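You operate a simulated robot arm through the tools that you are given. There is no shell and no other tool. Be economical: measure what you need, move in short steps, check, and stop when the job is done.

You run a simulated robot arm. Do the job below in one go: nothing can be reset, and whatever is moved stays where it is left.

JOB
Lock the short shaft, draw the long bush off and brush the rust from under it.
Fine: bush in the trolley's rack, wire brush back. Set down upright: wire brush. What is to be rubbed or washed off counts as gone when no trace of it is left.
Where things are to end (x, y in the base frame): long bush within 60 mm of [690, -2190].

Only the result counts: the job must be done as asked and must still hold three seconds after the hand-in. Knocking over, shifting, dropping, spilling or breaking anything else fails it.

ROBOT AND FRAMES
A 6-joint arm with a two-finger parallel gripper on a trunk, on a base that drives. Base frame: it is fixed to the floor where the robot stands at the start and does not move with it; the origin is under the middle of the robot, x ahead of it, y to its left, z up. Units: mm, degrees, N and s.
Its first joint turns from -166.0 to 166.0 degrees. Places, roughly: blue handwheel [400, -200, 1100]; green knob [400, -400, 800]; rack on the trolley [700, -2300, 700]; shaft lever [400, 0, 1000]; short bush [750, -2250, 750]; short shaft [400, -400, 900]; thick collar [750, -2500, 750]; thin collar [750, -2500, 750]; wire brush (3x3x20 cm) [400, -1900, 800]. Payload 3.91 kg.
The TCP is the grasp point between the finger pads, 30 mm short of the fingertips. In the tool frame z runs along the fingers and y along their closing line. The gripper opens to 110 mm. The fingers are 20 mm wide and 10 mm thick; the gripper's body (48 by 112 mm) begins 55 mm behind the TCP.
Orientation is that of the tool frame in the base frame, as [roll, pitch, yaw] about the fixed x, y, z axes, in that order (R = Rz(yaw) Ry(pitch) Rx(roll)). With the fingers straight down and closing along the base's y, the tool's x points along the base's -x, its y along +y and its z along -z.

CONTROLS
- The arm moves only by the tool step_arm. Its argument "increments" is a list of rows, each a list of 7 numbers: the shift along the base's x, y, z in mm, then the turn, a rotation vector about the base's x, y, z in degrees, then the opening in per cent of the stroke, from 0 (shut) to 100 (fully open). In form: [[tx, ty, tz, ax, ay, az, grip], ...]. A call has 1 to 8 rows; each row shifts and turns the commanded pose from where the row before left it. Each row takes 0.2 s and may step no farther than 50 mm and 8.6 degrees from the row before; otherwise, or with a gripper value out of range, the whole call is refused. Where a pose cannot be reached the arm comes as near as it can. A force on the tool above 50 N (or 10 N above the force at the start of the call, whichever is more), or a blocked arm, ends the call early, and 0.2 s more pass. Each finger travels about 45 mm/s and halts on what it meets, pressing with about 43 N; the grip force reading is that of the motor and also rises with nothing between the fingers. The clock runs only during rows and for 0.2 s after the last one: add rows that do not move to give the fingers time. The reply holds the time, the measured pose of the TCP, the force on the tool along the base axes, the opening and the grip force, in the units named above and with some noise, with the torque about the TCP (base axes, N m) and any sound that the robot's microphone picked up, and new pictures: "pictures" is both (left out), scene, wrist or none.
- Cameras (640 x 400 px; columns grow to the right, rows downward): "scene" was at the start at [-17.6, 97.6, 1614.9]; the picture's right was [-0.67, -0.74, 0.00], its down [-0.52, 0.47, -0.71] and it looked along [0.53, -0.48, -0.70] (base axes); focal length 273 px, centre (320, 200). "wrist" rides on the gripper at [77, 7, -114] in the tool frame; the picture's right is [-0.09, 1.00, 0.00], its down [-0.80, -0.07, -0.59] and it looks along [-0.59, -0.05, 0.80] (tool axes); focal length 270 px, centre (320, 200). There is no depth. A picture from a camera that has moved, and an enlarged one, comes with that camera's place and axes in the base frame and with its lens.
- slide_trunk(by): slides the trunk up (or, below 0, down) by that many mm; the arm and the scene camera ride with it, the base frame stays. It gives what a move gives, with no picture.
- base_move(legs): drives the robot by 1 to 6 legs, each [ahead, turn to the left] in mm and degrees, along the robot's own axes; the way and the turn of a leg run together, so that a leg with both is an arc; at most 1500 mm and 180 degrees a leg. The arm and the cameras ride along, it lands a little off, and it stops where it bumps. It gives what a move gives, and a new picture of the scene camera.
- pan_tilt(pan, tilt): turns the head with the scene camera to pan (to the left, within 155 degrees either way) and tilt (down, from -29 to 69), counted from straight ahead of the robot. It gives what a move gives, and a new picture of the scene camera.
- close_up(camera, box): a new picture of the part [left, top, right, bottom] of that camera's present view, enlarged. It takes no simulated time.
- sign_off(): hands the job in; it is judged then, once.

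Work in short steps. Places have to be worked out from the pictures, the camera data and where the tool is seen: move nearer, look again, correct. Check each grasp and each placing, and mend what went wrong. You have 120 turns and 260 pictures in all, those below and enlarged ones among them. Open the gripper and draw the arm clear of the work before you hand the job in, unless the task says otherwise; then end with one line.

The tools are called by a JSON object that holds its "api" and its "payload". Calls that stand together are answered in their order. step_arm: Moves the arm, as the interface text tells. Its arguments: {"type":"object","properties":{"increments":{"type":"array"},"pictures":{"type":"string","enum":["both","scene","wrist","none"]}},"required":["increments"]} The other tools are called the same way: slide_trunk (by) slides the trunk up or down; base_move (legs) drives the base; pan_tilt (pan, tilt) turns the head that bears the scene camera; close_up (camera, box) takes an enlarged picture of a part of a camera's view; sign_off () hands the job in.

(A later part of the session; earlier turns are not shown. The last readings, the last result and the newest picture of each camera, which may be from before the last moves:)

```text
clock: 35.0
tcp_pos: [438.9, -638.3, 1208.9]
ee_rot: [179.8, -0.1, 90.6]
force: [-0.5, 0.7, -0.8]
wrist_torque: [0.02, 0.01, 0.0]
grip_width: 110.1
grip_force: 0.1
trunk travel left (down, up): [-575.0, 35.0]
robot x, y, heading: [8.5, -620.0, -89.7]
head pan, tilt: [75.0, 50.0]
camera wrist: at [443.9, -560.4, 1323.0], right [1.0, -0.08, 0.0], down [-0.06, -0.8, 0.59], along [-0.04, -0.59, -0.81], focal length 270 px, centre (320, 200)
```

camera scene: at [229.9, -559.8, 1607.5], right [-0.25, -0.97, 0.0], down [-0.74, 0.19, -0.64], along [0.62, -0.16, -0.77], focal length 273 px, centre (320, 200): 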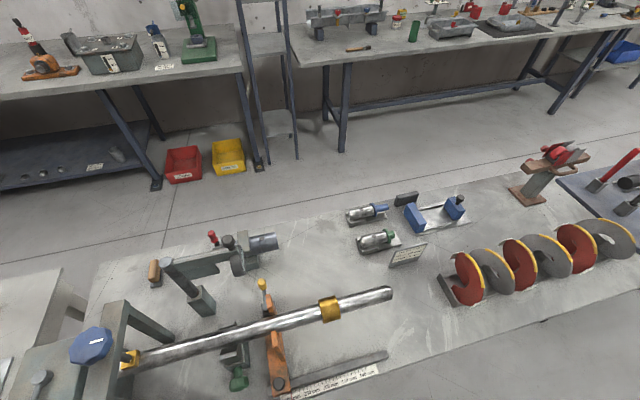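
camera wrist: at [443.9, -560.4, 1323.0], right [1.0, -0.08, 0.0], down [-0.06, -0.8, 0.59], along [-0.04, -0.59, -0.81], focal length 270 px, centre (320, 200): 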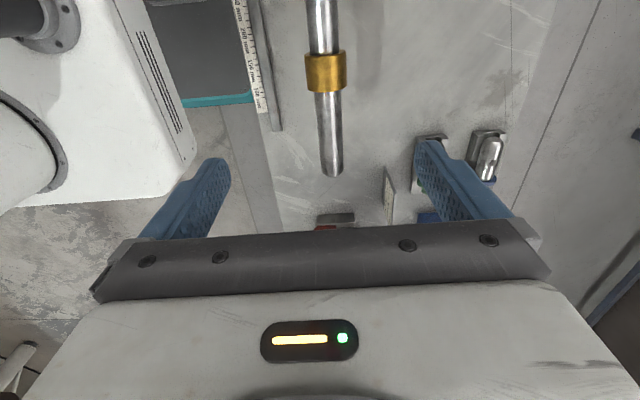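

The bush lies below at about x≈441, y≈-636. I'll descend partway and check the alignment.

{"api": "step_arm", "payload": {"increments": [[2, 2, -45, 0, 0, 0, 100], [0, 0, -45, 0, 0, 0, 100], [0, 0, -45, 0, 0, 0, 100], [0, 0, -45, 0, 0, 0, 100], [0, 0, -20, 0, 0, 0, 100]]}}

{"api": "close_up", "payload": {"camera": "scene", "box": [240, 240, 420, 380]}}

```text
clock: 36.2
tcp_pos: [439.3, -634.8, 1008.2]
ee_rot: [179.7, -0.2, 90.7]
force: [0.2, 0.0, 0.5]
wrist_torque: [0.04, 0.0, -0.02]
grip_width: 110.3
grip_force: 0.1
trunk travel left (down, up): [-575.0, 35.0]
robot x, y, heading: [7.5, -615.4, -89.5]
head pan, tilt: [75.0, 50.0]
camera scene: at [230.2, -559.7, 1607.5], right [-0.25, -0.97, 0.0], down [-0.74, 0.19, -0.64], along [0.62, -0.16, -0.77], focal length 273 px, centre (320, 200)
camera wrist: at [445.0, -558.9, 1122.2], right [1.0, -0.08, 0.0], down [-0.06, -0.8, 0.59], along [-0.04, -0.59, -0.81], focal length 270 px, centre (320, 200)
```

scene: 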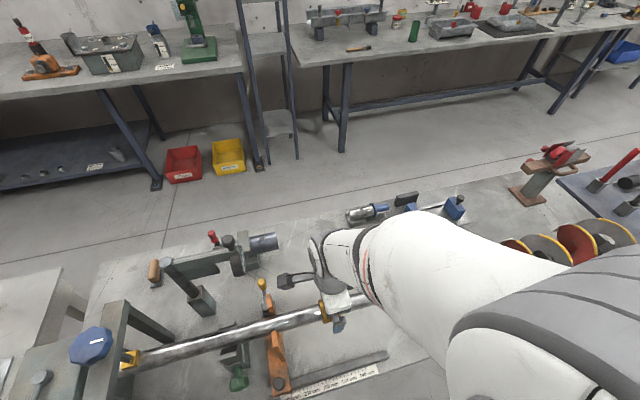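
wrist: 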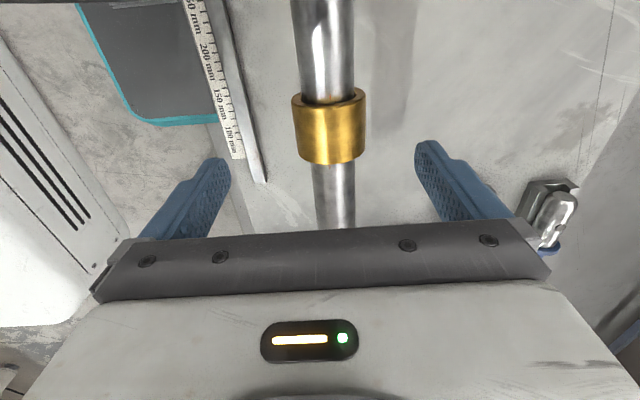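

```text
2.86 times, centred on (330, 310) of scene
camera zoom: at [230.2, -559.7, 1607.5], right [-0.25, -0.97, 0.0], down [-0.74, 0.19, -0.64], along [0.62, -0.16, -0.77], focal length 780 px, centre (291, -114)
```

zoom: 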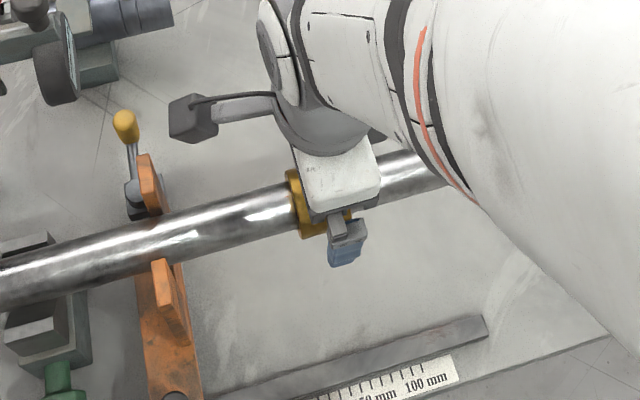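

The bush axis is at about z≈892, ~6 mm to the +x of the tool. I'll correct and lower to the axis with the fingers open.

{"api": "step_arm", "payload": {"increments": [[3, -2, -40, 0, 0, 0, 100], [3, -1, -40, 0, 0, 0, 100], [0, 0, -36, 0, 0, 0, 100], [0, 0, 0, 0, 0, 0, 100]], "pictures": "wrist"}}

```text
clock: 37.2
tcp_pos: [445.0, -638.5, 891.7]
ee_rot: [179.8, -0.2, 90.7]
force: [0.4, -0.2, 0.2]
wrist_torque: [-0.01, -0.02, 0.04]
grip_width: 110.0
grip_force: 0.1
trunk travel left (down, up): [-575.0, 35.0]
robot x, y, heading: [8.2, -617.5, -89.7]
head pan, tilt: [75.0, 50.0]
camera wrist: at [450.9, -561.7, 1007.1], right [1.0, -0.08, 0.0], down [-0.06, -0.8, 0.59], along [-0.04, -0.59, -0.81], focal length 270 px, centre (320, 200)
```

wrist: 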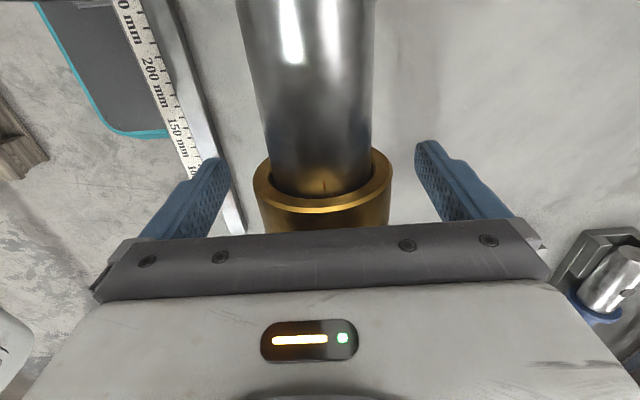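

Well centred. I'll raise 8 mm toward the apparent axis height and close on the bush.

{"api": "step_arm", "payload": {"increments": [[0, 0, 8, 0, 0, 0, 60], [0, 0, 0, 0, 0, 0, 40], [0, 0, 0, 0, 0, 0, 30], [0, 0, 0, 0, 0, 0, 30], [0, 0, 0, 0, 0, 0, 30]]}}

{"api": "close_up", "payload": {"camera": "scene", "box": [240, 240, 420, 380]}}

```text
clock: 38.4
tcp_pos: [447.9, -638.8, 901.0]
ee_rot: [179.6, -0.3, 90.7]
force: [11.5, -0.7, 6.2]
wrist_torque: [0.11, 0.07, -0.07]
grip_width: 55.7
grip_force: 43.3
trunk travel left (down, up): [-575.0, 35.0]
robot x, y, heading: [11.0, -616.2, -89.6]
head pan, tilt: [75.0, 50.0]
camera scene: at [231.0, -559.6, 1607.4], right [-0.25, -0.97, 0.0], down [-0.74, 0.19, -0.64], along [0.62, -0.16, -0.77], focal length 273 px, centre (320, 200)
camera wrist: at [452.1, -561.6, 1015.7], right [1.0, -0.08, 0.01], down [-0.07, -0.8, 0.59], along [-0.04, -0.59, -0.81], focal length 270 px, centre (320, 200)
```

scene: 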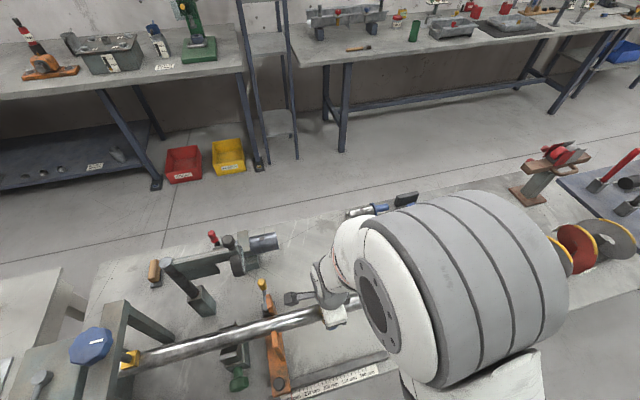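
wrist: 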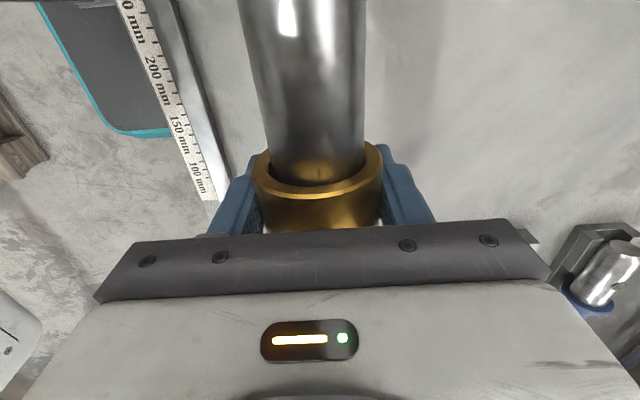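

```text
2.86 times, centred on (330, 310) of scene
camera zoom: at [231.0, -559.6, 1607.4], right [-0.25, -0.97, 0.0], down [-0.74, 0.19, -0.64], along [0.62, -0.16, -0.77], focal length 780 px, centre (291, -114)
```

zoom: 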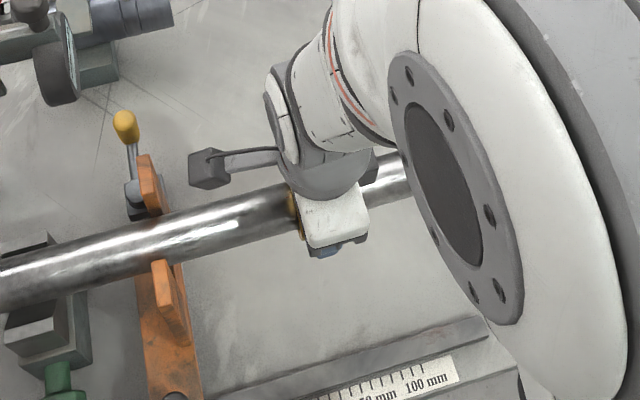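

Bush gripped at 55.7 mm, with a little side load. I'll ease +2 mm in x and start pulling -y gently.

{"api": "step_arm", "payload": {"increments": [[2.5, 0, 0.5, 0, 0, 0, 25], [0, -4, 0, 0, 0, 0, 25], [0, -6, 0, 0, 0, 0, 25], [0, -6, 0, 0, 0, 0, 25]]}}

{"api": "close_up", "payload": {"camera": "scene", "box": [240, 240, 420, 380]}}

```text
clock: 39.4
tcp_pos: [447.0, -655.3, 900.3]
ee_rot: [179.8, -0.2, 90.7]
force: [2.7, 0.3, 0.7]
wrist_torque: [0.04, 0.01, -0.03]
grip_width: 55.7
grip_force: 42.9
trunk travel left (down, up): [-575.0, 35.0]
robot x, y, heading: [6.6, -616.7, -89.5]
head pan, tilt: [75.0, 50.0]
camera scene: at [230.3, -559.5, 1607.4], right [-0.25, -0.97, 0.0], down [-0.74, 0.19, -0.64], along [0.62, -0.16, -0.77], focal length 273 px, centre (320, 200)
camera wrist: at [452.8, -578.3, 1015.4], right [1.0, -0.08, 0.0], down [-0.06, -0.8, 0.59], along [-0.04, -0.59, -0.81], focal length 270 px, centre (320, 200)
```

scene: 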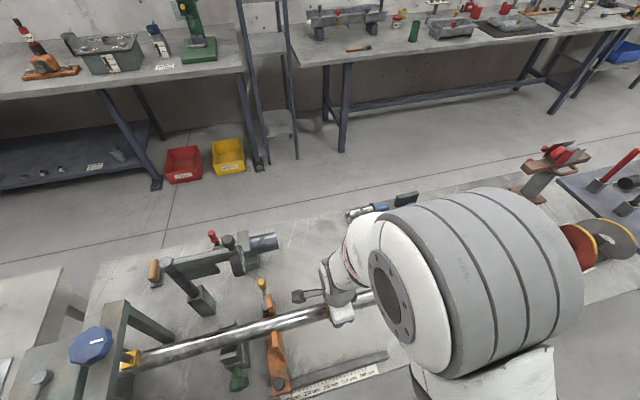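
wrist: 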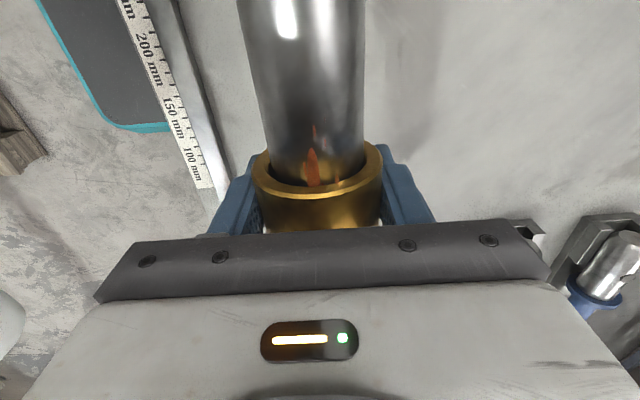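

```text
2.86 times, centred on (330, 310) of scene
camera zoom: at [230.3, -559.5, 1607.4], right [-0.25, -0.97, 0.0], down [-0.74, 0.19, -0.64], along [0.62, -0.16, -0.77], focal length 780 px, centre (291, -114)
```

zoom: 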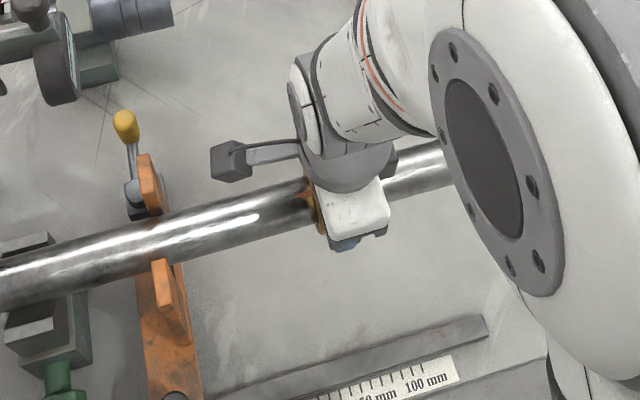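

The bush slides with almost no force, and rust shows behind it. I'll keep drawing it off.

{"api": "step_arm", "payload": {"increments": [[0, -16, 0, 0, 0, 0, 25], [0, -16, 0, 0, 0, 0, 25], [0, -16, 0, 0, 0, 0, 25], [0, -16, 0, 0, 0, 0, 25], [0, -16, 0, 0, 0, 0, 25], [0, -16, 0, 0, 0, 0, 25]], "pictures": "wrist"}}

```text
clock: 40.8
tcp_pos: [447.9, -751.9, 902.0]
ee_rot: [179.8, -0.2, 90.8]
force: [0.5, 0.2, -1.1]
wrist_torque: [0.0, 0.0, 0.01]
grip_width: 55.6
grip_force: 43.0
trunk travel left (down, up): [-575.0, 35.0]
robot x, y, heading: [7.9, -618.2, -89.8]
head pan, tilt: [75.0, 50.0]
camera wrist: at [453.4, -674.6, 1016.2], right [1.0, -0.08, 0.0], down [-0.06, -0.8, 0.59], along [-0.04, -0.59, -0.81], focal length 270 px, centre (320, 200)
```

wrist: 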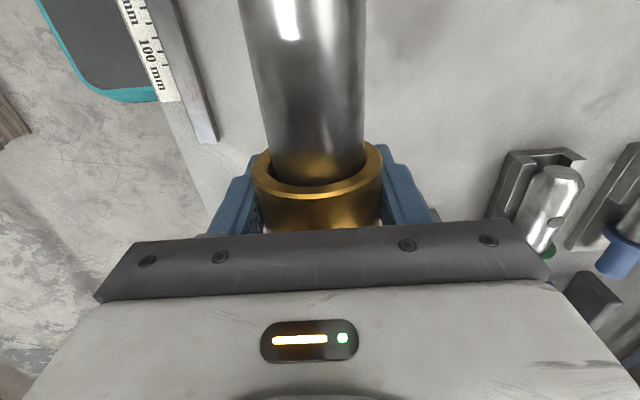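

Still smooth. I'll continue past the tip.

{"api": "step_arm", "payload": {"increments": [[0, -16, 0, 0, 0, 0, 25], [0, -16, 0, 0, 0, 0, 25], [0, -16, 0, 0, 0, 0, 25], [0, -16, 0, 0, 0, 0, 25], [0, -16, 0, 0, 0, 0, 25], [0, -16, 0, 0, 0, 0, 25], [0, -16, 0, 0, 0, 0, 25], [0, -16, 0, 0, 0, 0, 25]]}}

```text
clock: 42.6
tcp_pos: [448.6, -879.2, 900.3]
ee_rot: [179.8, -0.2, 90.7]
force: [0.7, 0.0, 0.4]
wrist_torque: [-0.01, 0.01, 0.01]
grip_width: 55.4
grip_force: 43.2
trunk travel left (down, up): [-575.0, 35.0]
robot x, y, heading: [7.8, -613.5, -89.6]
head pan, tilt: [75.0, 50.0]
camera scene: at [230.3, -560.4, 1607.4], right [-0.25, -0.97, 0.0], down [-0.74, 0.19, -0.64], along [0.62, -0.16, -0.77], focal length 273 px, centre (320, 200)
camera wrist: at [453.9, -802.6, 1015.5], right [1.0, -0.08, 0.0], down [-0.06, -0.8, 0.59], along [-0.04, -0.59, -0.81], focal length 270 px, centre (320, 200)
```

scene: 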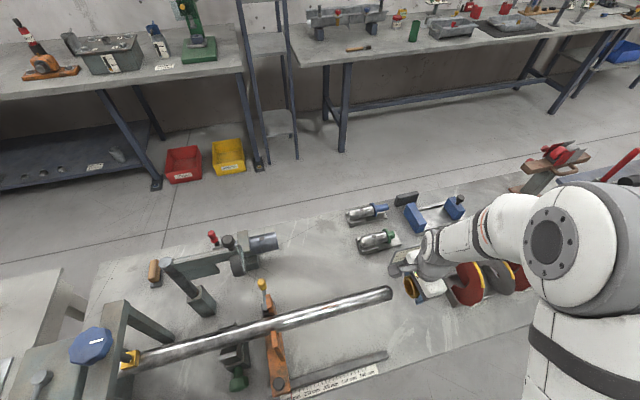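
wrist: 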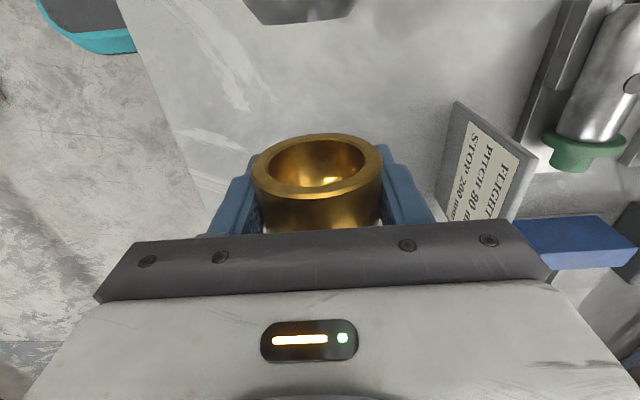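

The bush is off the shaft. I'll raise it clear of everything and look at the exposed shaft.

{"api": "step_arm", "payload": {"increments": [[-20, 0, 45, 0, 0, 0, 25], [-20, 0, 45, 0, 0, 0, 25], [-20, 0, 45, 0, 0, 0, 25], [-20, 0, 45, 0, 0, 0, 25], [-20, 0, 45, 0, 0, 0, 25]], "pictures": "none"}}

{"api": "close_up", "payload": {"camera": "scene", "box": [260, 260, 420, 380]}}

{"api": "close_up", "payload": {"camera": "scene", "box": [540, 110, 640, 220]}}

```text
clock: 43.8
tcp_pos: [347.8, -878.5, 1125.7]
ee_rot: [179.8, -0.3, 90.8]
force: [-0.4, -0.4, -4.2]
wrist_torque: [0.04, -0.03, 0.01]
grip_width: 55.5
grip_force: 42.4
trunk travel left (down, up): [-575.0, 35.0]
robot x, y, heading: [8.9, -613.9, -89.8]
head pan, tilt: [75.0, 50.0]
```

```text
3.33 times, centred on (340, 320) of scene
camera zoom: at [229.0, -559.3, 1607.5], right [-0.25, -0.97, 0.0], down [-0.74, 0.19, -0.64], along [0.62, -0.16, -0.77], focal length 910 px, centre (253, -200)
```

zoom: 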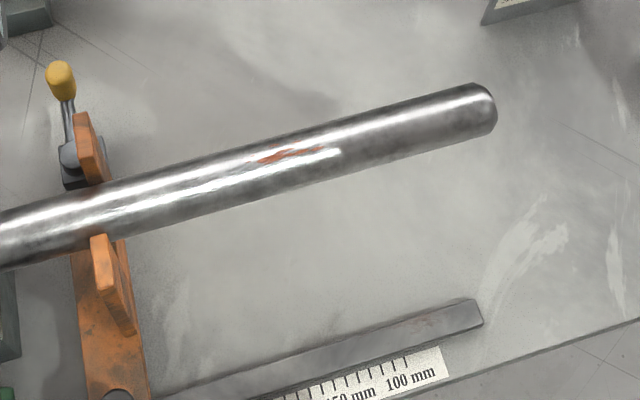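

```text
3.64 times, centred on (590, 165) of scene
camera zoom: at [229.0, -559.3, 1607.5], right [-0.25, -0.97, 0.0], down [-0.74, 0.19, -0.64], along [0.62, -0.16, -0.77], focal length 993 px, centre (-662, 327)
```

zoom: 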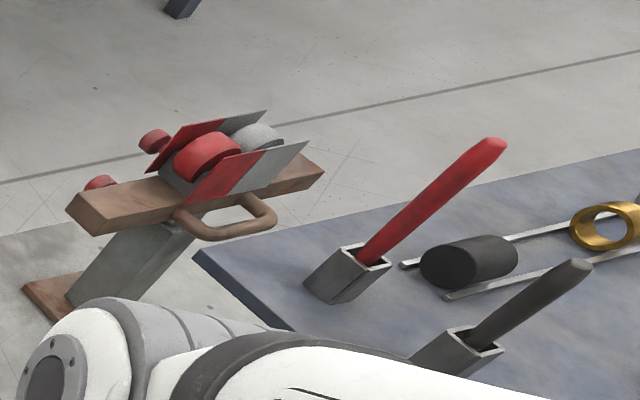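

Rust sits on top of the shaft around y≈-643. Next I'll look ahead toward the trolley before driving.

{"api": "pan_tilt", "payload": {"pan": 25, "tilt": 32}}

```text
clock: 44.9
tcp_pos: [348.2, -878.8, 1125.2]
ee_rot: [179.9, -0.2, 90.7]
force: [-0.1, 1.2, -4.6]
wrist_torque: [0.05, -0.02, -0.02]
grip_width: 55.4
grip_force: 43.7
trunk travel left (down, up): [-575.0, 35.0]
robot x, y, heading: [5.9, -618.6, -89.7]
head pan, tilt: [25.0, 32.0]
camera scene: at [194.2, -621.4, 1633.8], right [-0.9, -0.43, 0.0], down [-0.23, 0.48, -0.85], along [0.36, -0.77, -0.53], focal length 273 px, centre (320, 200)
```

scene: 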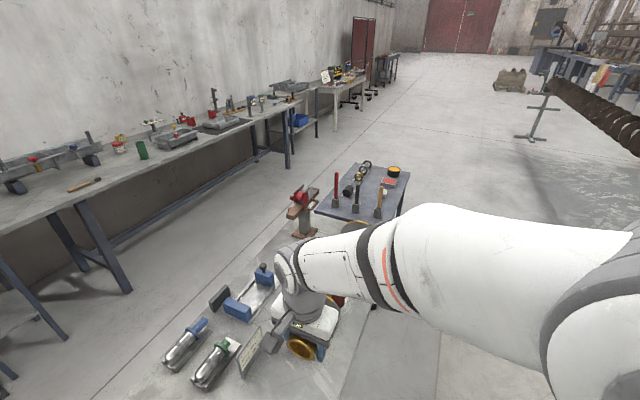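

The path is clear, with the trolley at about x 330–830, y -1880…-2630. I'll drive ahead 1500 mm and look left at the trolley.

{"api": "base_move", "payload": {"legs": [[1480, 0]]}}

{"api": "pan_tilt", "payload": {"pan": 85, "tilt": 50}}

```text
clock: 52.2
tcp_pos: [361.5, -2339.4, 1126.4]
ee_rot: [179.9, -0.1, 91.0]
force: [-0.3, 0.6, -4.4]
wrist_torque: [0.02, -0.02, -0.01]
grip_width: 55.1
grip_force: 42.7
trunk travel left (down, up): [-575.0, 35.0]
robot x, y, heading: [20.9, -2082.1, -89.3]
head pan, tilt: [25.0, 32.0]
camera scene: at [205.9, -2083.3, 1633.8], right [-0.9, -0.43, 0.0], down [-0.23, 0.48, -0.85], along [0.37, -0.76, -0.53], focal length 273 px, centre (320, 200)
```

scene: 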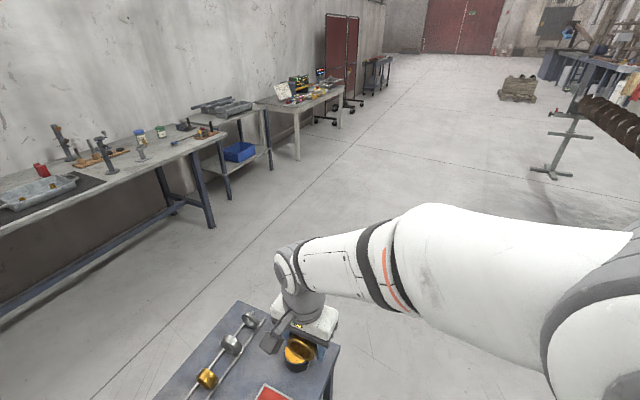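

```text
clock: 53.5
tcp_pos: [361.7, -2339.5, 1125.0]
ee_rot: [179.7, -0.3, 90.9]
force: [0.3, 0.4, -5.4]
wrist_torque: [0.0, 0.01, -0.02]
grip_width: 55.3
grip_force: 43.0
trunk travel left (down, up): [-575.0, 35.0]
robot x, y, heading: [13.9, -2080.0, -89.6]
head pan, tilt: [85.0, 50.0]
camera scene: at [243.9, -2008.2, 1607.4], right [-0.08, -1.0, 0.0], down [-0.76, 0.06, -0.64], along [0.64, -0.05, -0.77], focal length 273 px, centre (320, 200)
```

scene: 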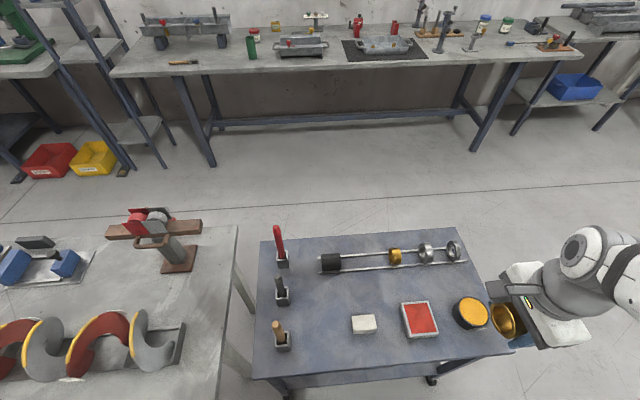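

{"api": "close_up", "payload": {"camera": "scene", "box": [250, 220, 480, 370]}}

{"api": "close_up", "payload": {"camera": "scene", "box": [310, 230, 470, 290]}}

{"api": "close_up", "payload": {"camera": "scene", "box": [255, 220, 315, 360]}}

```text
2.67 times, centred on (365, 295) of scene
camera zoom: at [243.9, -2008.2, 1607.4], right [-0.08, -1.0, 0.0], down [-0.76, 0.06, -0.64], along [0.64, -0.05, -0.77], focal length 728 px, centre (200, -53)
```

zoom: 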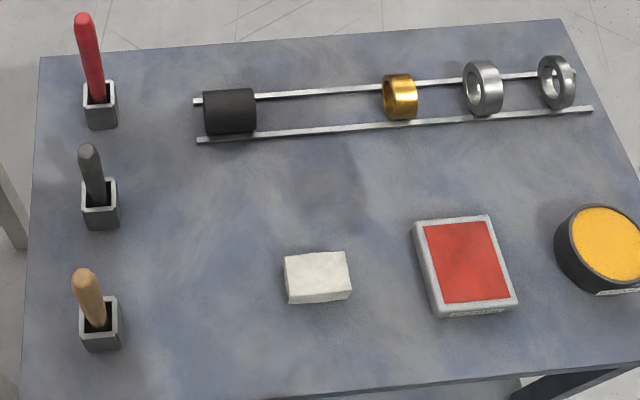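

```text
4.00 times, centred on (390, 260) of scene
camera zoom: at [243.9, -2008.2, 1607.4], right [-0.08, -1.0, 0.0], down [-0.76, 0.06, -0.64], along [0.64, -0.05, -0.77], focal length 1092 px, centre (40, -40)
```

zoom: 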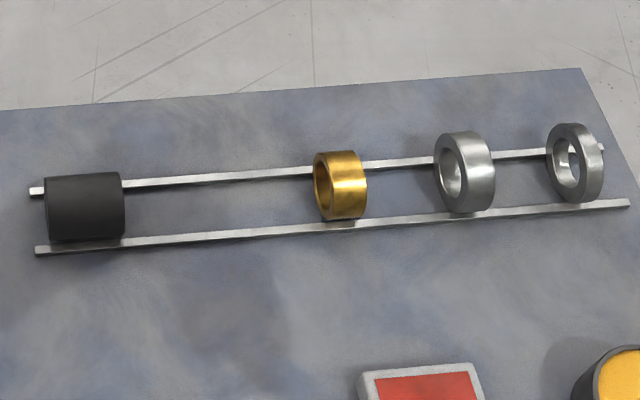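

```text
2.86 times, centred on (285, 290) of scene
camera zoom: at [243.9, -2008.2, 1607.4], right [-0.08, -1.0, 0.0], down [-0.76, 0.06, -0.64], along [0.64, -0.05, -0.77], focal length 780 px, centre (420, -57)
```

zoom: 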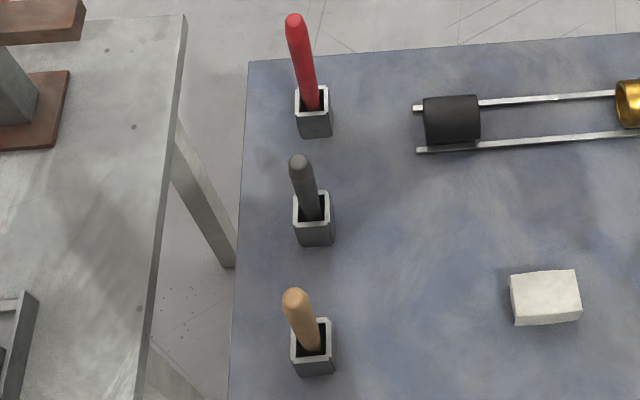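

The rack gap between the black cylinder (ends y≈-2115) and the short bush (starts y≈-2283) is centred close to the target (690,-2190). I'll bring the bush above it.

{"api": "step_arm", "payload": {"increments": [[40, 18, -10, 0, 0, 0, 25], [40, 18, -10, 0, 0, 0, 25], [40, 18, -10, 0, 0, 0, 25], [40, 18, -10, 0, 0, 0, 25], [40, 18, -10, 0, 0, 0, 25], [40, 18, -10, 0, 0, 0, 25], [40, 18, -10, 0, 0, 0, 25], [40, 18, -10, 0, 0, 0, 25]]}}

{"api": "close_up", "payload": {"camera": "wrist", "box": [160, 0, 480, 240]}}

```text
clock: 55.3
tcp_pos: [681.4, -2196.9, 1044.7]
ee_rot: [179.9, -0.2, 90.9]
force: [0.3, 0.5, -4.2]
wrist_torque: [0.01, 0.01, -0.02]
grip_width: 55.4
grip_force: 42.9
trunk travel left (down, up): [-575.0, 35.0]
robot x, y, heading: [20.0, -2079.4, -89.2]
head pan, tilt: [85.0, 50.0]
camera scene: at [245.6, -2007.6, 1607.1], right [-0.08, -1.0, 0.0], down [-0.76, 0.06, -0.64], along [0.64, -0.05, -0.77], focal length 273 px, centre (320, 200)
camera wrist: at [687.6, -2118.7, 1158.7], right [1.0, -0.07, 0.0], down [-0.06, -0.8, 0.59], along [-0.04, -0.59, -0.81], focal length 270 px, centre (320, 200)
```

scene: 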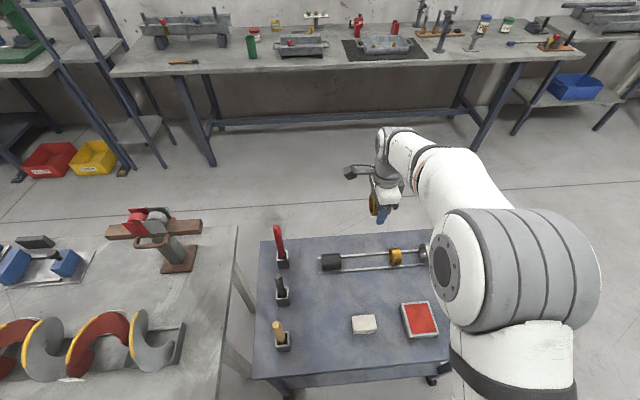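
wrist: 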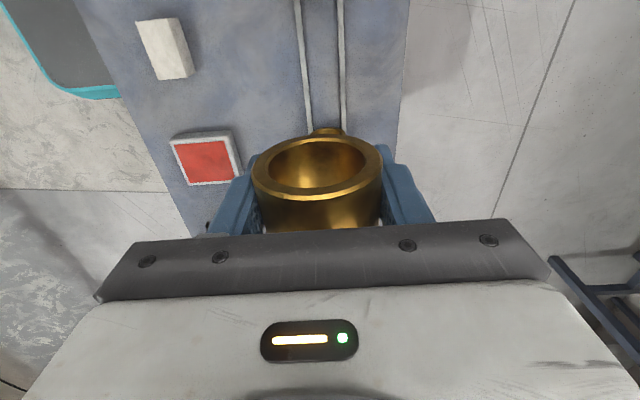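

```text
1.67 times, centred on (320, 120) of wrist
camera zoom: at [687.6, -2118.7, 1158.7], right [1.0, -0.07, 0.0], down [-0.06, -0.8, 0.59], along [-0.04, -0.59, -0.81], focal length 450 px, centre (320, 333)
```

zoom: 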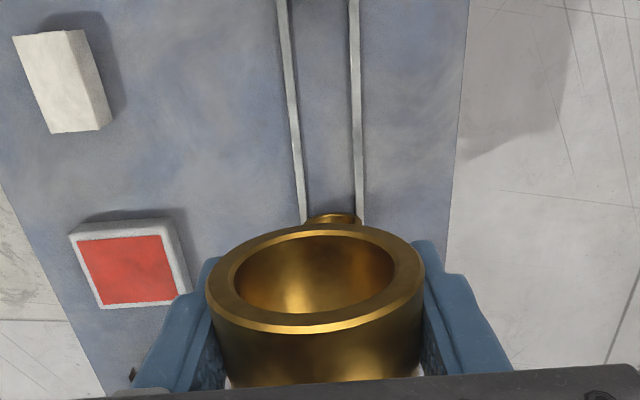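

The bush axis sits ~12 mm above the TCP, so the fingertips would land on the rails before the bush seats. I'll set the bush down offset by ~+20 mm, with one finger between the rails and one outside, and regrip it higher before seating it. First I'll come lower to measure the rails.

{"api": "step_arm", "payload": {"increments": [[6, 1, -45, 0, 0, 0, 25], [6, 1, -45, 0, 0, 0, 25], [6, 1, -45, 0, 0, 0, 25], [6, 1, -45, 0, 0, 0, 25], [0, 0, -30, 0, 0, 0, 25]]}}

{"api": "close_up", "payload": {"camera": "wrist", "box": [200, 0, 460, 240]}}

{"api": "close_up", "payload": {"camera": "scene", "box": [310, 190, 470, 290]}}

```text
clock: 56.5
tcp_pos: [705.0, -2190.2, 835.0]
ee_rot: [179.7, -0.2, 91.1]
force: [-0.1, 0.3, -4.1]
wrist_torque: [0.02, 0.03, -0.03]
grip_width: 55.6
grip_force: 43.1
trunk travel left (down, up): [-575.0, 35.0]
robot x, y, heading: [14.9, -2081.7, -89.3]
head pan, tilt: [85.0, 50.0]
camera scene: at [244.6, -2008.0, 1607.4], right [-0.08, -1.0, 0.0], down [-0.76, 0.06, -0.64], along [0.64, -0.05, -0.77], focal length 273 px, centre (320, 200)
camera wrist: at [710.8, -2113.6, 948.9], right [1.0, -0.07, 0.0], down [-0.06, -0.8, 0.59], along [-0.04, -0.59, -0.81], focal length 270 px, centre (320, 200)
```

scene: 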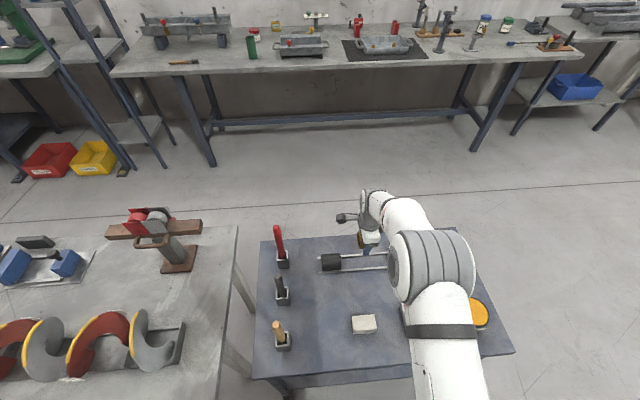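
wrist: 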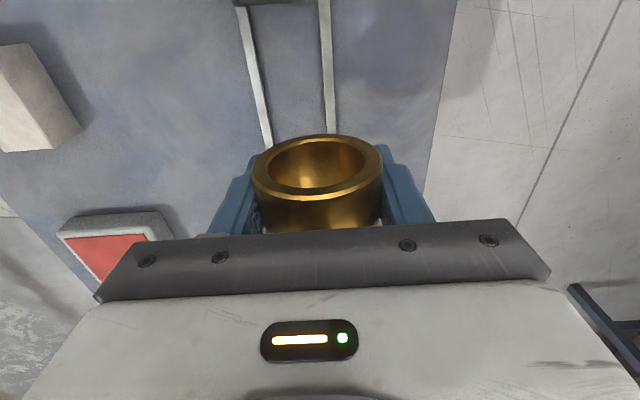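

```text
1.67 times, centred on (330, 120) of wrist
camera zoom: at [710.8, -2113.6, 948.9], right [1.0, -0.07, 0.0], down [-0.06, -0.8, 0.59], along [-0.04, -0.59, -0.81], focal length 450 px, centre (303, 333)
```

zoom: 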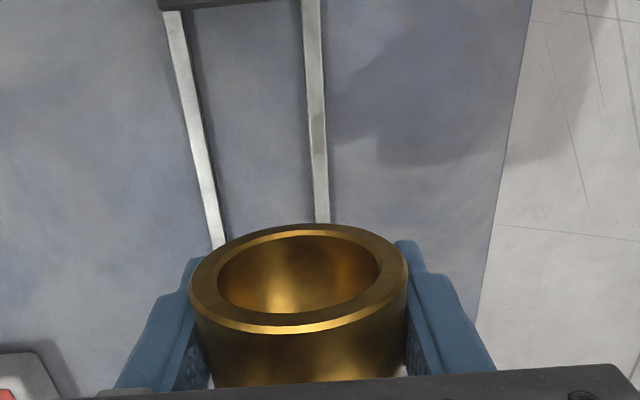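

```text
4.00 times, centred on (390, 240) of scene
camera zoom: at [244.6, -2008.0, 1607.4], right [-0.08, -1.0, 0.0], down [-0.76, 0.06, -0.64], along [0.64, -0.05, -0.77], focal length 1092 px, centre (40, 40)
```

zoom: 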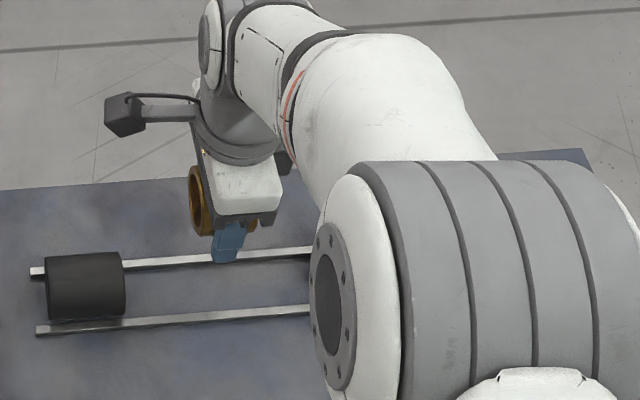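

The rails are centred at x≈658 and 714 (7 mm wide, z≈727). At x≈705 the left finger clears the left rail by ~7 mm. I'll descend in small steps watching the force.

{"api": "step_arm", "payload": {"increments": [[1, 0, -40, 0, 0, 0, 25], [0, 0, -30, 0, 0, 0, 25], [0, 0, -10, 0, 0, 0, 25]], "pictures": "wrist"}}

{"api": "close_up", "payload": {"camera": "scene", "box": [350, 210, 430, 280]}}

```text
clock: 57.3
tcp_pos: [706.9, -2192.2, 755.1]
ee_rot: [179.9, -0.2, 91.0]
force: [-0.3, 0.0, -4.4]
wrist_torque: [0.05, 0.0, 0.0]
grip_width: 55.5
grip_force: 42.9
trunk travel left (down, up): [-575.0, 35.0]
robot x, y, heading: [18.8, -2079.9, -89.3]
head pan, tilt: [85.0, 50.0]
camera wrist: at [711.9, -2114.5, 869.3], right [1.0, -0.07, 0.0], down [-0.06, -0.8, 0.59], along [-0.04, -0.59, -0.81], focal length 270 px, centre (320, 200)
```

wrist: 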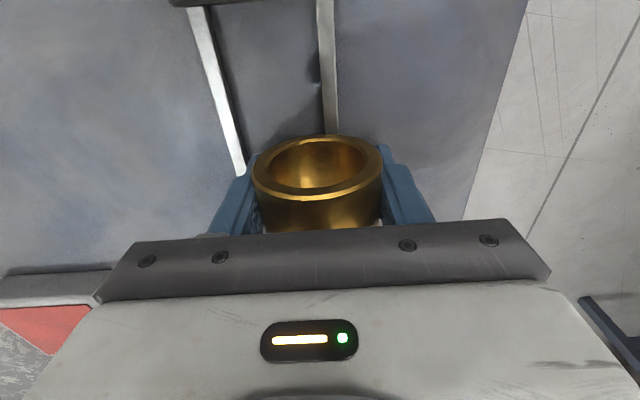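

```text
5.71 times, centred on (390, 245) of scene
camera zoom: at [244.2, -2007.9, 1607.4], right [-0.08, -1.0, 0.0], down [-0.76, 0.06, -0.64], along [0.64, -0.05, -0.77], focal length 1560 px, centre (-80, -57)
```

zoom: 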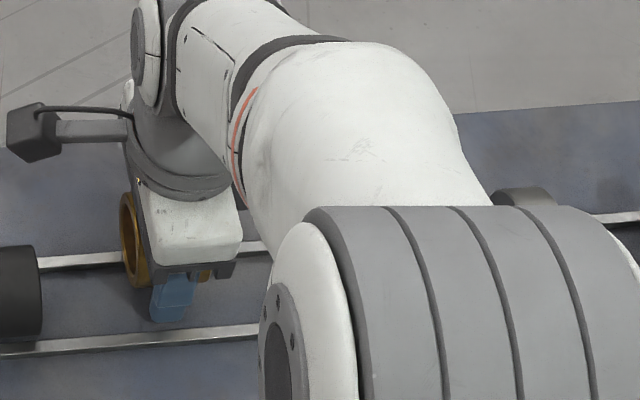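

The near finger is cleanly between the rails. I'll go down a few millimetres at a time.

{"api": "step_arm", "payload": {"increments": [[0, 0, -3, 0, 0, 0, 25], [0, 0, -3, 0, 0, 0, 25], [0, 0, -2, 0, 0, 0, 25]], "pictures": "none"}}

{"api": "step_arm", "payload": {"increments": [[0, 0, -2, 0, 0, 0, 25], [0, 0, -2, 0, 0, 0, 25]], "pictures": "none"}}

```text
clock: 58.1
tcp_pos: [705.5, -2192.1, 750.1]
ee_rot: [179.6, 0.0, 91.0]
force: [-3.0, 1.0, 13.6]
wrist_torque: [-0.1, 0.7, -0.03]
grip_width: 55.7
grip_force: 42.9
trunk travel left (down, up): [-575.0, 35.0]
robot x, y, heading: [21.5, -2083.5, -89.2]
head pan, tilt: [85.0, 50.0]
```

```text
clock: 58.7
tcp_pos: [707.0, -2191.2, 749.8]
ee_rot: [179.1, -0.2, 91.1]
force: [-6.0, -1.3, 49.7]
wrist_torque: [-0.18, 2.0, 0.04]
grip_width: 55.5
grip_force: 43.2
trunk travel left (down, up): [-575.0, 35.0]
robot x, y, heading: [19.1, -2079.2, -89.6]
head pan, tilt: [85.0, 50.0]
```

The contact torque puts the left fingertip on the trolley surface (z≈720), so the rails are low and the bush is ~8 mm above the rail. I'll relieve the load and open slightly, so the bush settles while still held between the fingers.

{"api": "step_arm", "payload": {"increments": [[0, 0, 4.5, 0, 0, 0, 25], [0, 0, 0, 0, 0, 0, 54], [0, 0, 0, 0, 0, 0, 57], [0, 0, 0, 0, 0, 0, 57]], "pictures": "wrist"}}

{"api": "close_up", "payload": {"camera": "scene", "box": [350, 210, 430, 280]}}

```text
clock: 59.7
tcp_pos: [706.4, -2191.6, 750.6]
ee_rot: [179.6, -0.2, 91.0]
force: [11.3, -4.9, 27.6]
wrist_torque: [-0.28, 0.57, 0.25]
grip_width: 56.4
grip_force: 0.1
trunk travel left (down, up): [-575.0, 35.0]
robot x, y, heading: [19.3, -2077.8, -89.7]
head pan, tilt: [85.0, 50.0]
camera wrist: at [711.2, -2114.5, 864.7], right [1.0, -0.07, 0.01], down [-0.06, -0.8, 0.59], along [-0.04, -0.59, -0.81], focal length 270 px, centre (320, 200)
```

wrist: 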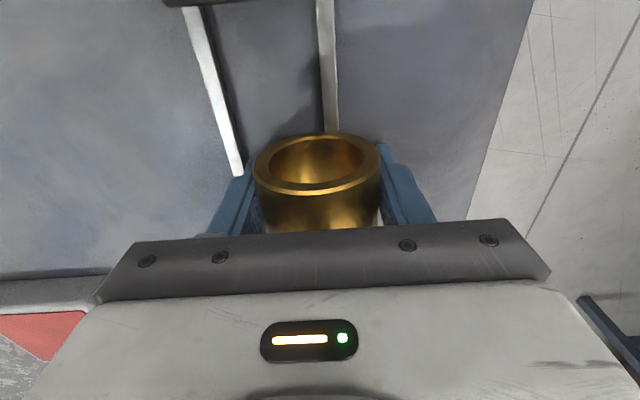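

```text
5.71 times, centred on (390, 245) of scene
camera zoom: at [241.9, -2007.7, 1607.7], right [-0.08, -1.0, 0.0], down [-0.76, 0.06, -0.64], along [0.64, -0.05, -0.77], focal length 1560 px, centre (-80, -57)
```

zoom: 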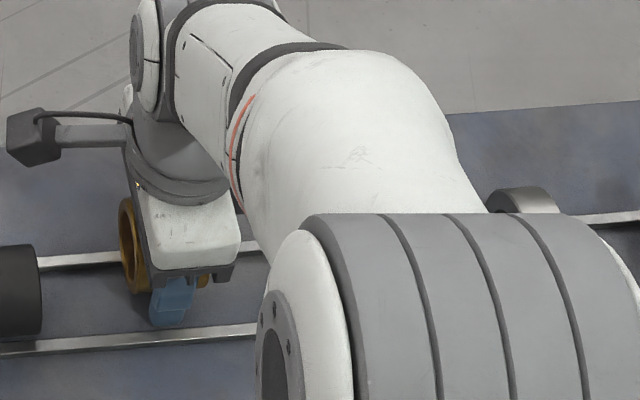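

The fingers only opened to 56.4 mm and there is side load, so the left finger is against the left rail. I'll lift slightly, shift +x and let the fingers open.

{"api": "step_arm", "payload": {"increments": [[3, 0, 3, 0, 0, 0, 57], [3, 0, 1, 0, 0, 0, 57], [0, 0, 0, 0, 0, 0, 57]], "pictures": "wrist"}}

{"api": "close_up", "payload": {"camera": "wrist", "box": [200, 80, 460, 240]}}

```text
clock: 60.5
tcp_pos: [710.4, -2191.5, 749.8]
ee_rot: [180.0, -0.1, 91.0]
force: [-3.6, -1.7, 6.1]
wrist_torque: [-0.11, 0.35, 0.01]
grip_width: 64.2
grip_force: 1.6
trunk travel left (down, up): [-575.0, 35.0]
robot x, y, heading: [18.8, -2077.9, -89.4]
head pan, tilt: [85.0, 50.0]
camera wrist: at [716.2, -2114.1, 864.5], right [1.0, -0.07, 0.0], down [-0.06, -0.8, 0.59], along [-0.04, -0.59, -0.81], focal length 270 px, centre (320, 200)
```

wrist: 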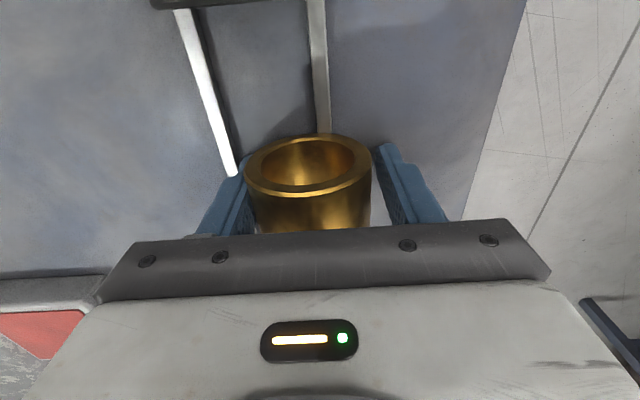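

```text
2.46 times, centred on (330, 160) of wrist
camera zoom: at [716.2, -2114.1, 864.5], right [1.0, -0.07, 0.0], down [-0.06, -0.8, 0.59], along [-0.04, -0.59, -0.81], focal length 665 px, centre (295, 298)
```

zoom: 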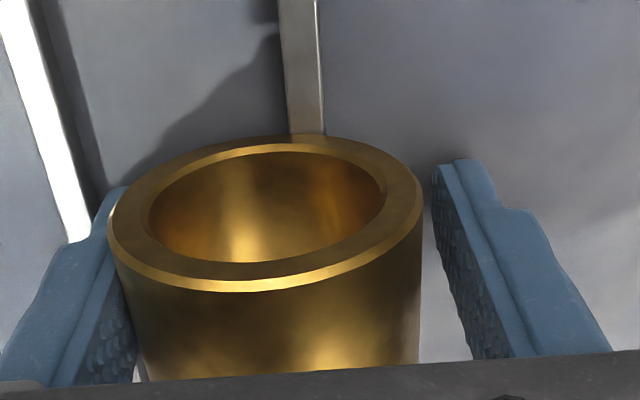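

The bush is free between the fingers, resting on the far rail and leaning on the near finger. I'll raise the tool 27 mm with the fingers still flanking it, then close again nearer the fingertips.

{"api": "step_arm", "payload": {"increments": [[0, 0, 8, 0, 0, 0, 57], [0, 0, 10, 0, 0, 0, 57], [-1, 0, 9, 0, 0, 0, 57], [-1, 0, 0, 0, 0, 0, 54], [-1, 0, 0, 0, 0, 0, 25], [0, 0, 0, 0, 0, 0, 25]], "pictures": "wrist"}}

{"api": "close_up", "payload": {"camera": "scene", "box": [350, 210, 430, 280]}}

```text
clock: 61.9
tcp_pos: [708.5, -2191.3, 778.0]
ee_rot: [179.8, -0.2, 91.0]
force: [-1.5, -0.3, 0.2]
wrist_torque: [-0.01, 0.07, -0.01]
grip_width: 55.8
grip_force: 42.5
trunk travel left (down, up): [-575.0, 35.0]
robot x, y, heading: [17.2, -2077.2, -89.4]
head pan, tilt: [85.0, 50.0]
camera wrist: at [714.2, -2114.8, 893.4], right [1.0, -0.07, 0.0], down [-0.06, -0.8, 0.59], along [-0.04, -0.59, -0.81], focal length 270 px, centre (320, 200)
```

wrist: 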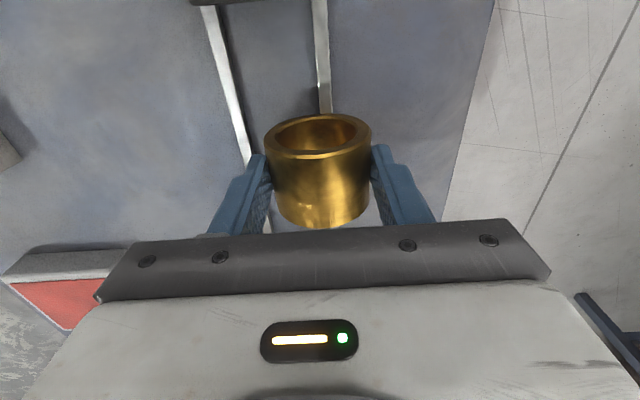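

```text
5.71 times, centred on (390, 245) of scene
camera zoom: at [243.7, -2007.8, 1607.4], right [-0.08, -1.0, 0.0], down [-0.76, 0.06, -0.64], along [0.64, -0.05, -0.77], focal length 1560 px, centre (-80, -57)
```

zoom: 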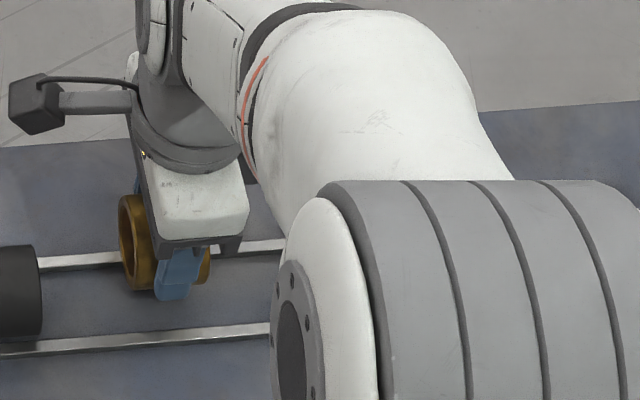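

Regripped with the bush near the fingertips. I'll lift, centre over the rails (x≈686) and lower.

{"api": "step_arm", "payload": {"increments": [[0, 0, 20, 0, 0, 0, 25], [-12, 0, 0, 0, 0, 0, 25], [-11, 0, 0, 0, 0, 0, 25], [0, 0, -10, 0, 0, 0, 25], [0, 0, 0, 0, 0, 0, 25]], "pictures": "wrist"}}

{"api": "close_up", "payload": {"camera": "wrist", "box": [200, 0, 460, 240]}}

```text
clock: 63.1
tcp_pos: [686.6, -2191.3, 789.2]
ee_rot: [179.8, -0.3, 91.0]
force: [-0.5, 0.0, -5.0]
wrist_torque: [0.02, 0.03, 0.01]
grip_width: 55.3
grip_force: 43.0
trunk travel left (down, up): [-575.0, 35.0]
robot x, y, heading: [17.3, -2080.3, -89.5]
head pan, tilt: [85.0, 50.0]
camera wrist: at [691.5, -2114.8, 903.5], right [1.0, -0.07, 0.0], down [-0.06, -0.8, 0.59], along [-0.04, -0.59, -0.81], focal length 270 px, centre (320, 200)
```

wrist: 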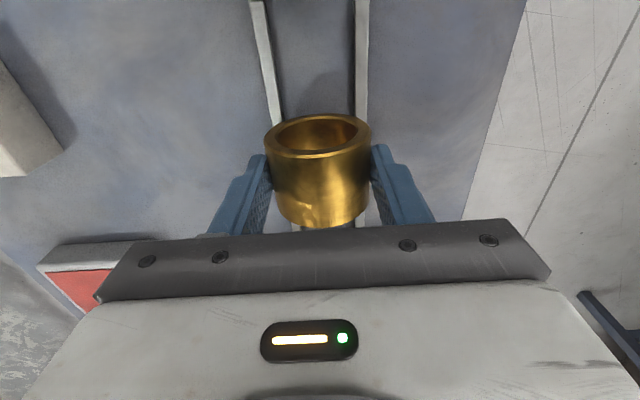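

```text
1.67 times, centred on (330, 120) of wrist
camera zoom: at [691.5, -2114.8, 903.5], right [1.0, -0.07, 0.0], down [-0.06, -0.8, 0.59], along [-0.04, -0.59, -0.81], focal length 450 px, centre (303, 333)
```

zoom: 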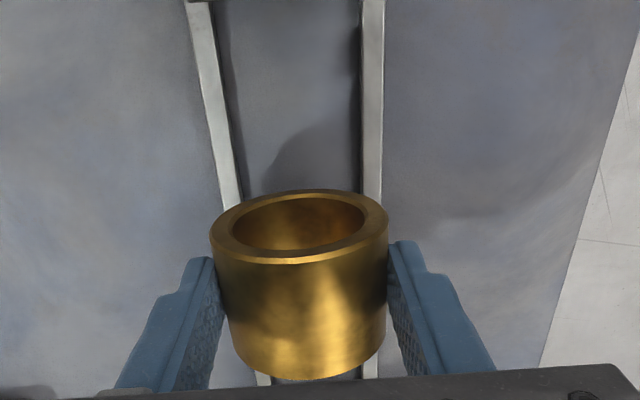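

Well centred over the rails. I'll lower in small steps.

{"api": "step_arm", "payload": {"increments": [[0, 0, -12, 0, 0, 0, 25], [0, 0, -8, 0, 0, 0, 25], [0, 0, -3, 0, 0, 0, 25]], "pictures": "none"}}

{"api": "step_arm", "payload": {"increments": [[0, 0, -2, 0, 0, 0, 25], [0, 0, -1, 0, 0, 0, 25]], "pictures": "wrist"}}

```text
clock: 63.9
tcp_pos: [686.1, -2191.3, 771.6]
ee_rot: [179.3, -0.2, 90.9]
force: [-3.6, -1.6, 29.7]
wrist_torque: [-0.03, 0.53, 0.1]
grip_width: 55.7
grip_force: 43.1
trunk travel left (down, up): [-575.0, 35.0]
robot x, y, heading: [18.8, -2078.4, -89.3]
head pan, tilt: [85.0, 50.0]
```

```text
clock: 64.5
tcp_pos: [687.3, -2190.8, 766.2]
ee_rot: [179.3, -0.1, 90.9]
force: [2.5, -1.7, 30.6]
wrist_torque: [-0.02, 0.33, -0.01]
grip_width: 55.4
grip_force: 42.7
trunk travel left (down, up): [-575.0, 35.0]
robot x, y, heading: [19.3, -2077.9, -89.2]
head pan, tilt: [85.0, 50.0]
camera wrist: at [690.5, -2114.7, 880.9], right [1.0, -0.07, 0.01], down [-0.06, -0.8, 0.59], along [-0.03, -0.59, -0.81], focal length 270 px, centre (320, 200)
```

wrist: 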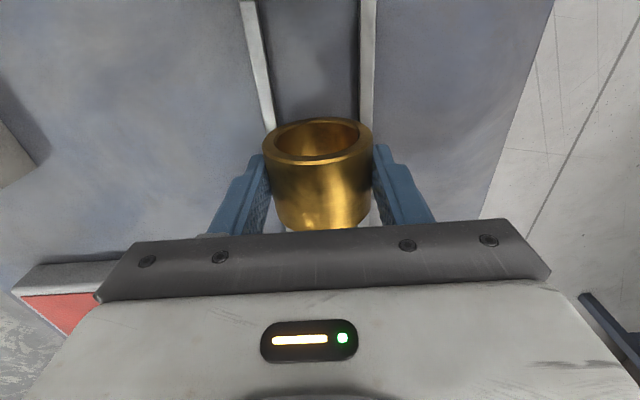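

It is resting on the rails with a 30 N load. I'll relieve the load, open and check before rising.

{"api": "step_arm", "payload": {"increments": [[0, 0, 2, 0, 0, 0, 25], [0, 0, 0, 0, 0, 0, 60], [0, 0, 0, 0, 0, 0, 80], [0, 0, 0, 0, 0, 0, 80]], "pictures": "wrist"}}

{"api": "step_arm", "payload": {"increments": [[0, 0, 20, 0, 0, 0, 90], [0, 0, 40, 0, 0, 0, 100], [0, 0, 45, 0, 0, 0, 100], [0, 0, 45, 0, 0, 0, 100]]}}

```text
clock: 65.5
tcp_pos: [685.5, -2191.6, 763.6]
ee_rot: [179.7, -0.2, 91.1]
force: [-0.7, -0.1, 0.4]
wrist_torque: [-0.01, 0.01, -0.01]
grip_width: 87.7
grip_force: 0.0
trunk travel left (down, up): [-575.0, 35.0]
robot x, y, heading: [16.1, -2079.2, -89.5]
head pan, tilt: [85.0, 50.0]
camera wrist: at [690.9, -2114.7, 879.0], right [1.0, -0.07, 0.0], down [-0.06, -0.8, 0.59], along [-0.04, -0.59, -0.81], focal length 270 px, centre (320, 200)
```

wrist: 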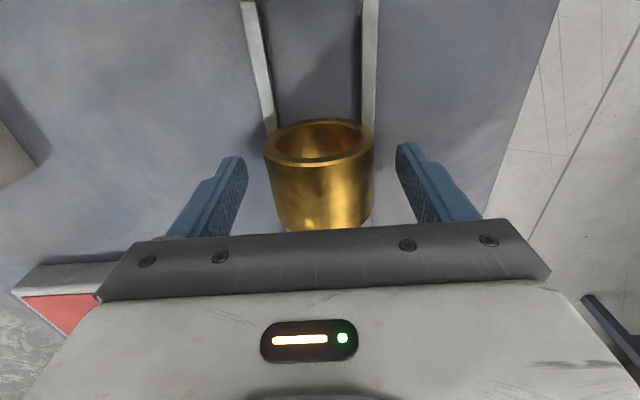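

```text
clock: 66.5
tcp_pos: [685.8, -2190.6, 915.0]
ee_rot: [179.8, -0.2, 91.0]
force: [0.1, -0.3, 1.3]
wrist_torque: [0.03, -0.02, -0.02]
grip_width: 110.1
grip_force: 0.0
trunk travel left (down, up): [-575.0, 35.0]
robot x, y, heading: [20.9, -2079.1, -89.4]
head pan, tilt: [85.0, 50.0]
camera scene: at [243.1, -2007.7, 1607.5], right [-0.08, -1.0, 0.0], down [-0.76, 0.06, -0.64], along [0.64, -0.05, -0.77], focal length 273 px, centre (320, 200)
camera wrist: at [691.0, -2113.6, 1029.7], right [1.0, -0.07, 0.0], down [-0.06, -0.8, 0.59], along [-0.04, -0.59, -0.81], focal length 270 px, centre (320, 200)
```

scene: 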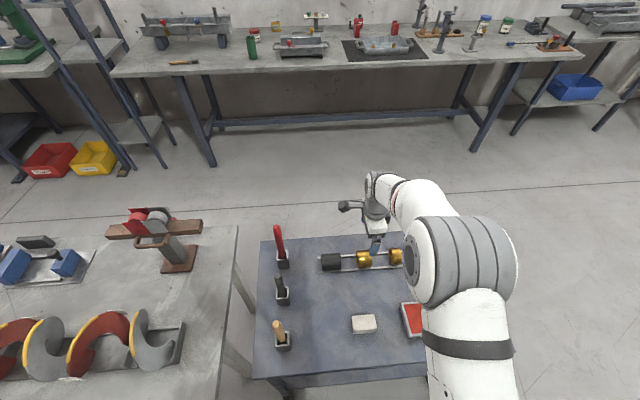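
wrist: 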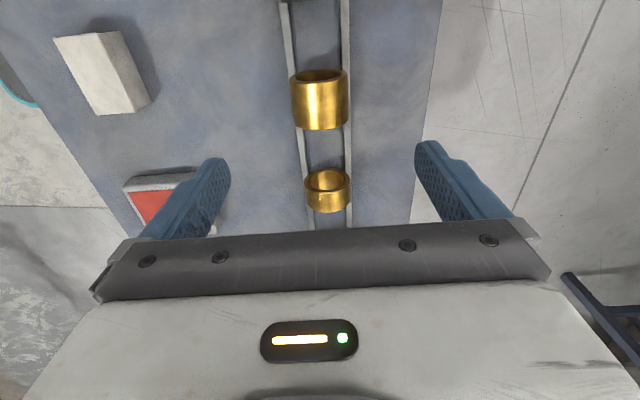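

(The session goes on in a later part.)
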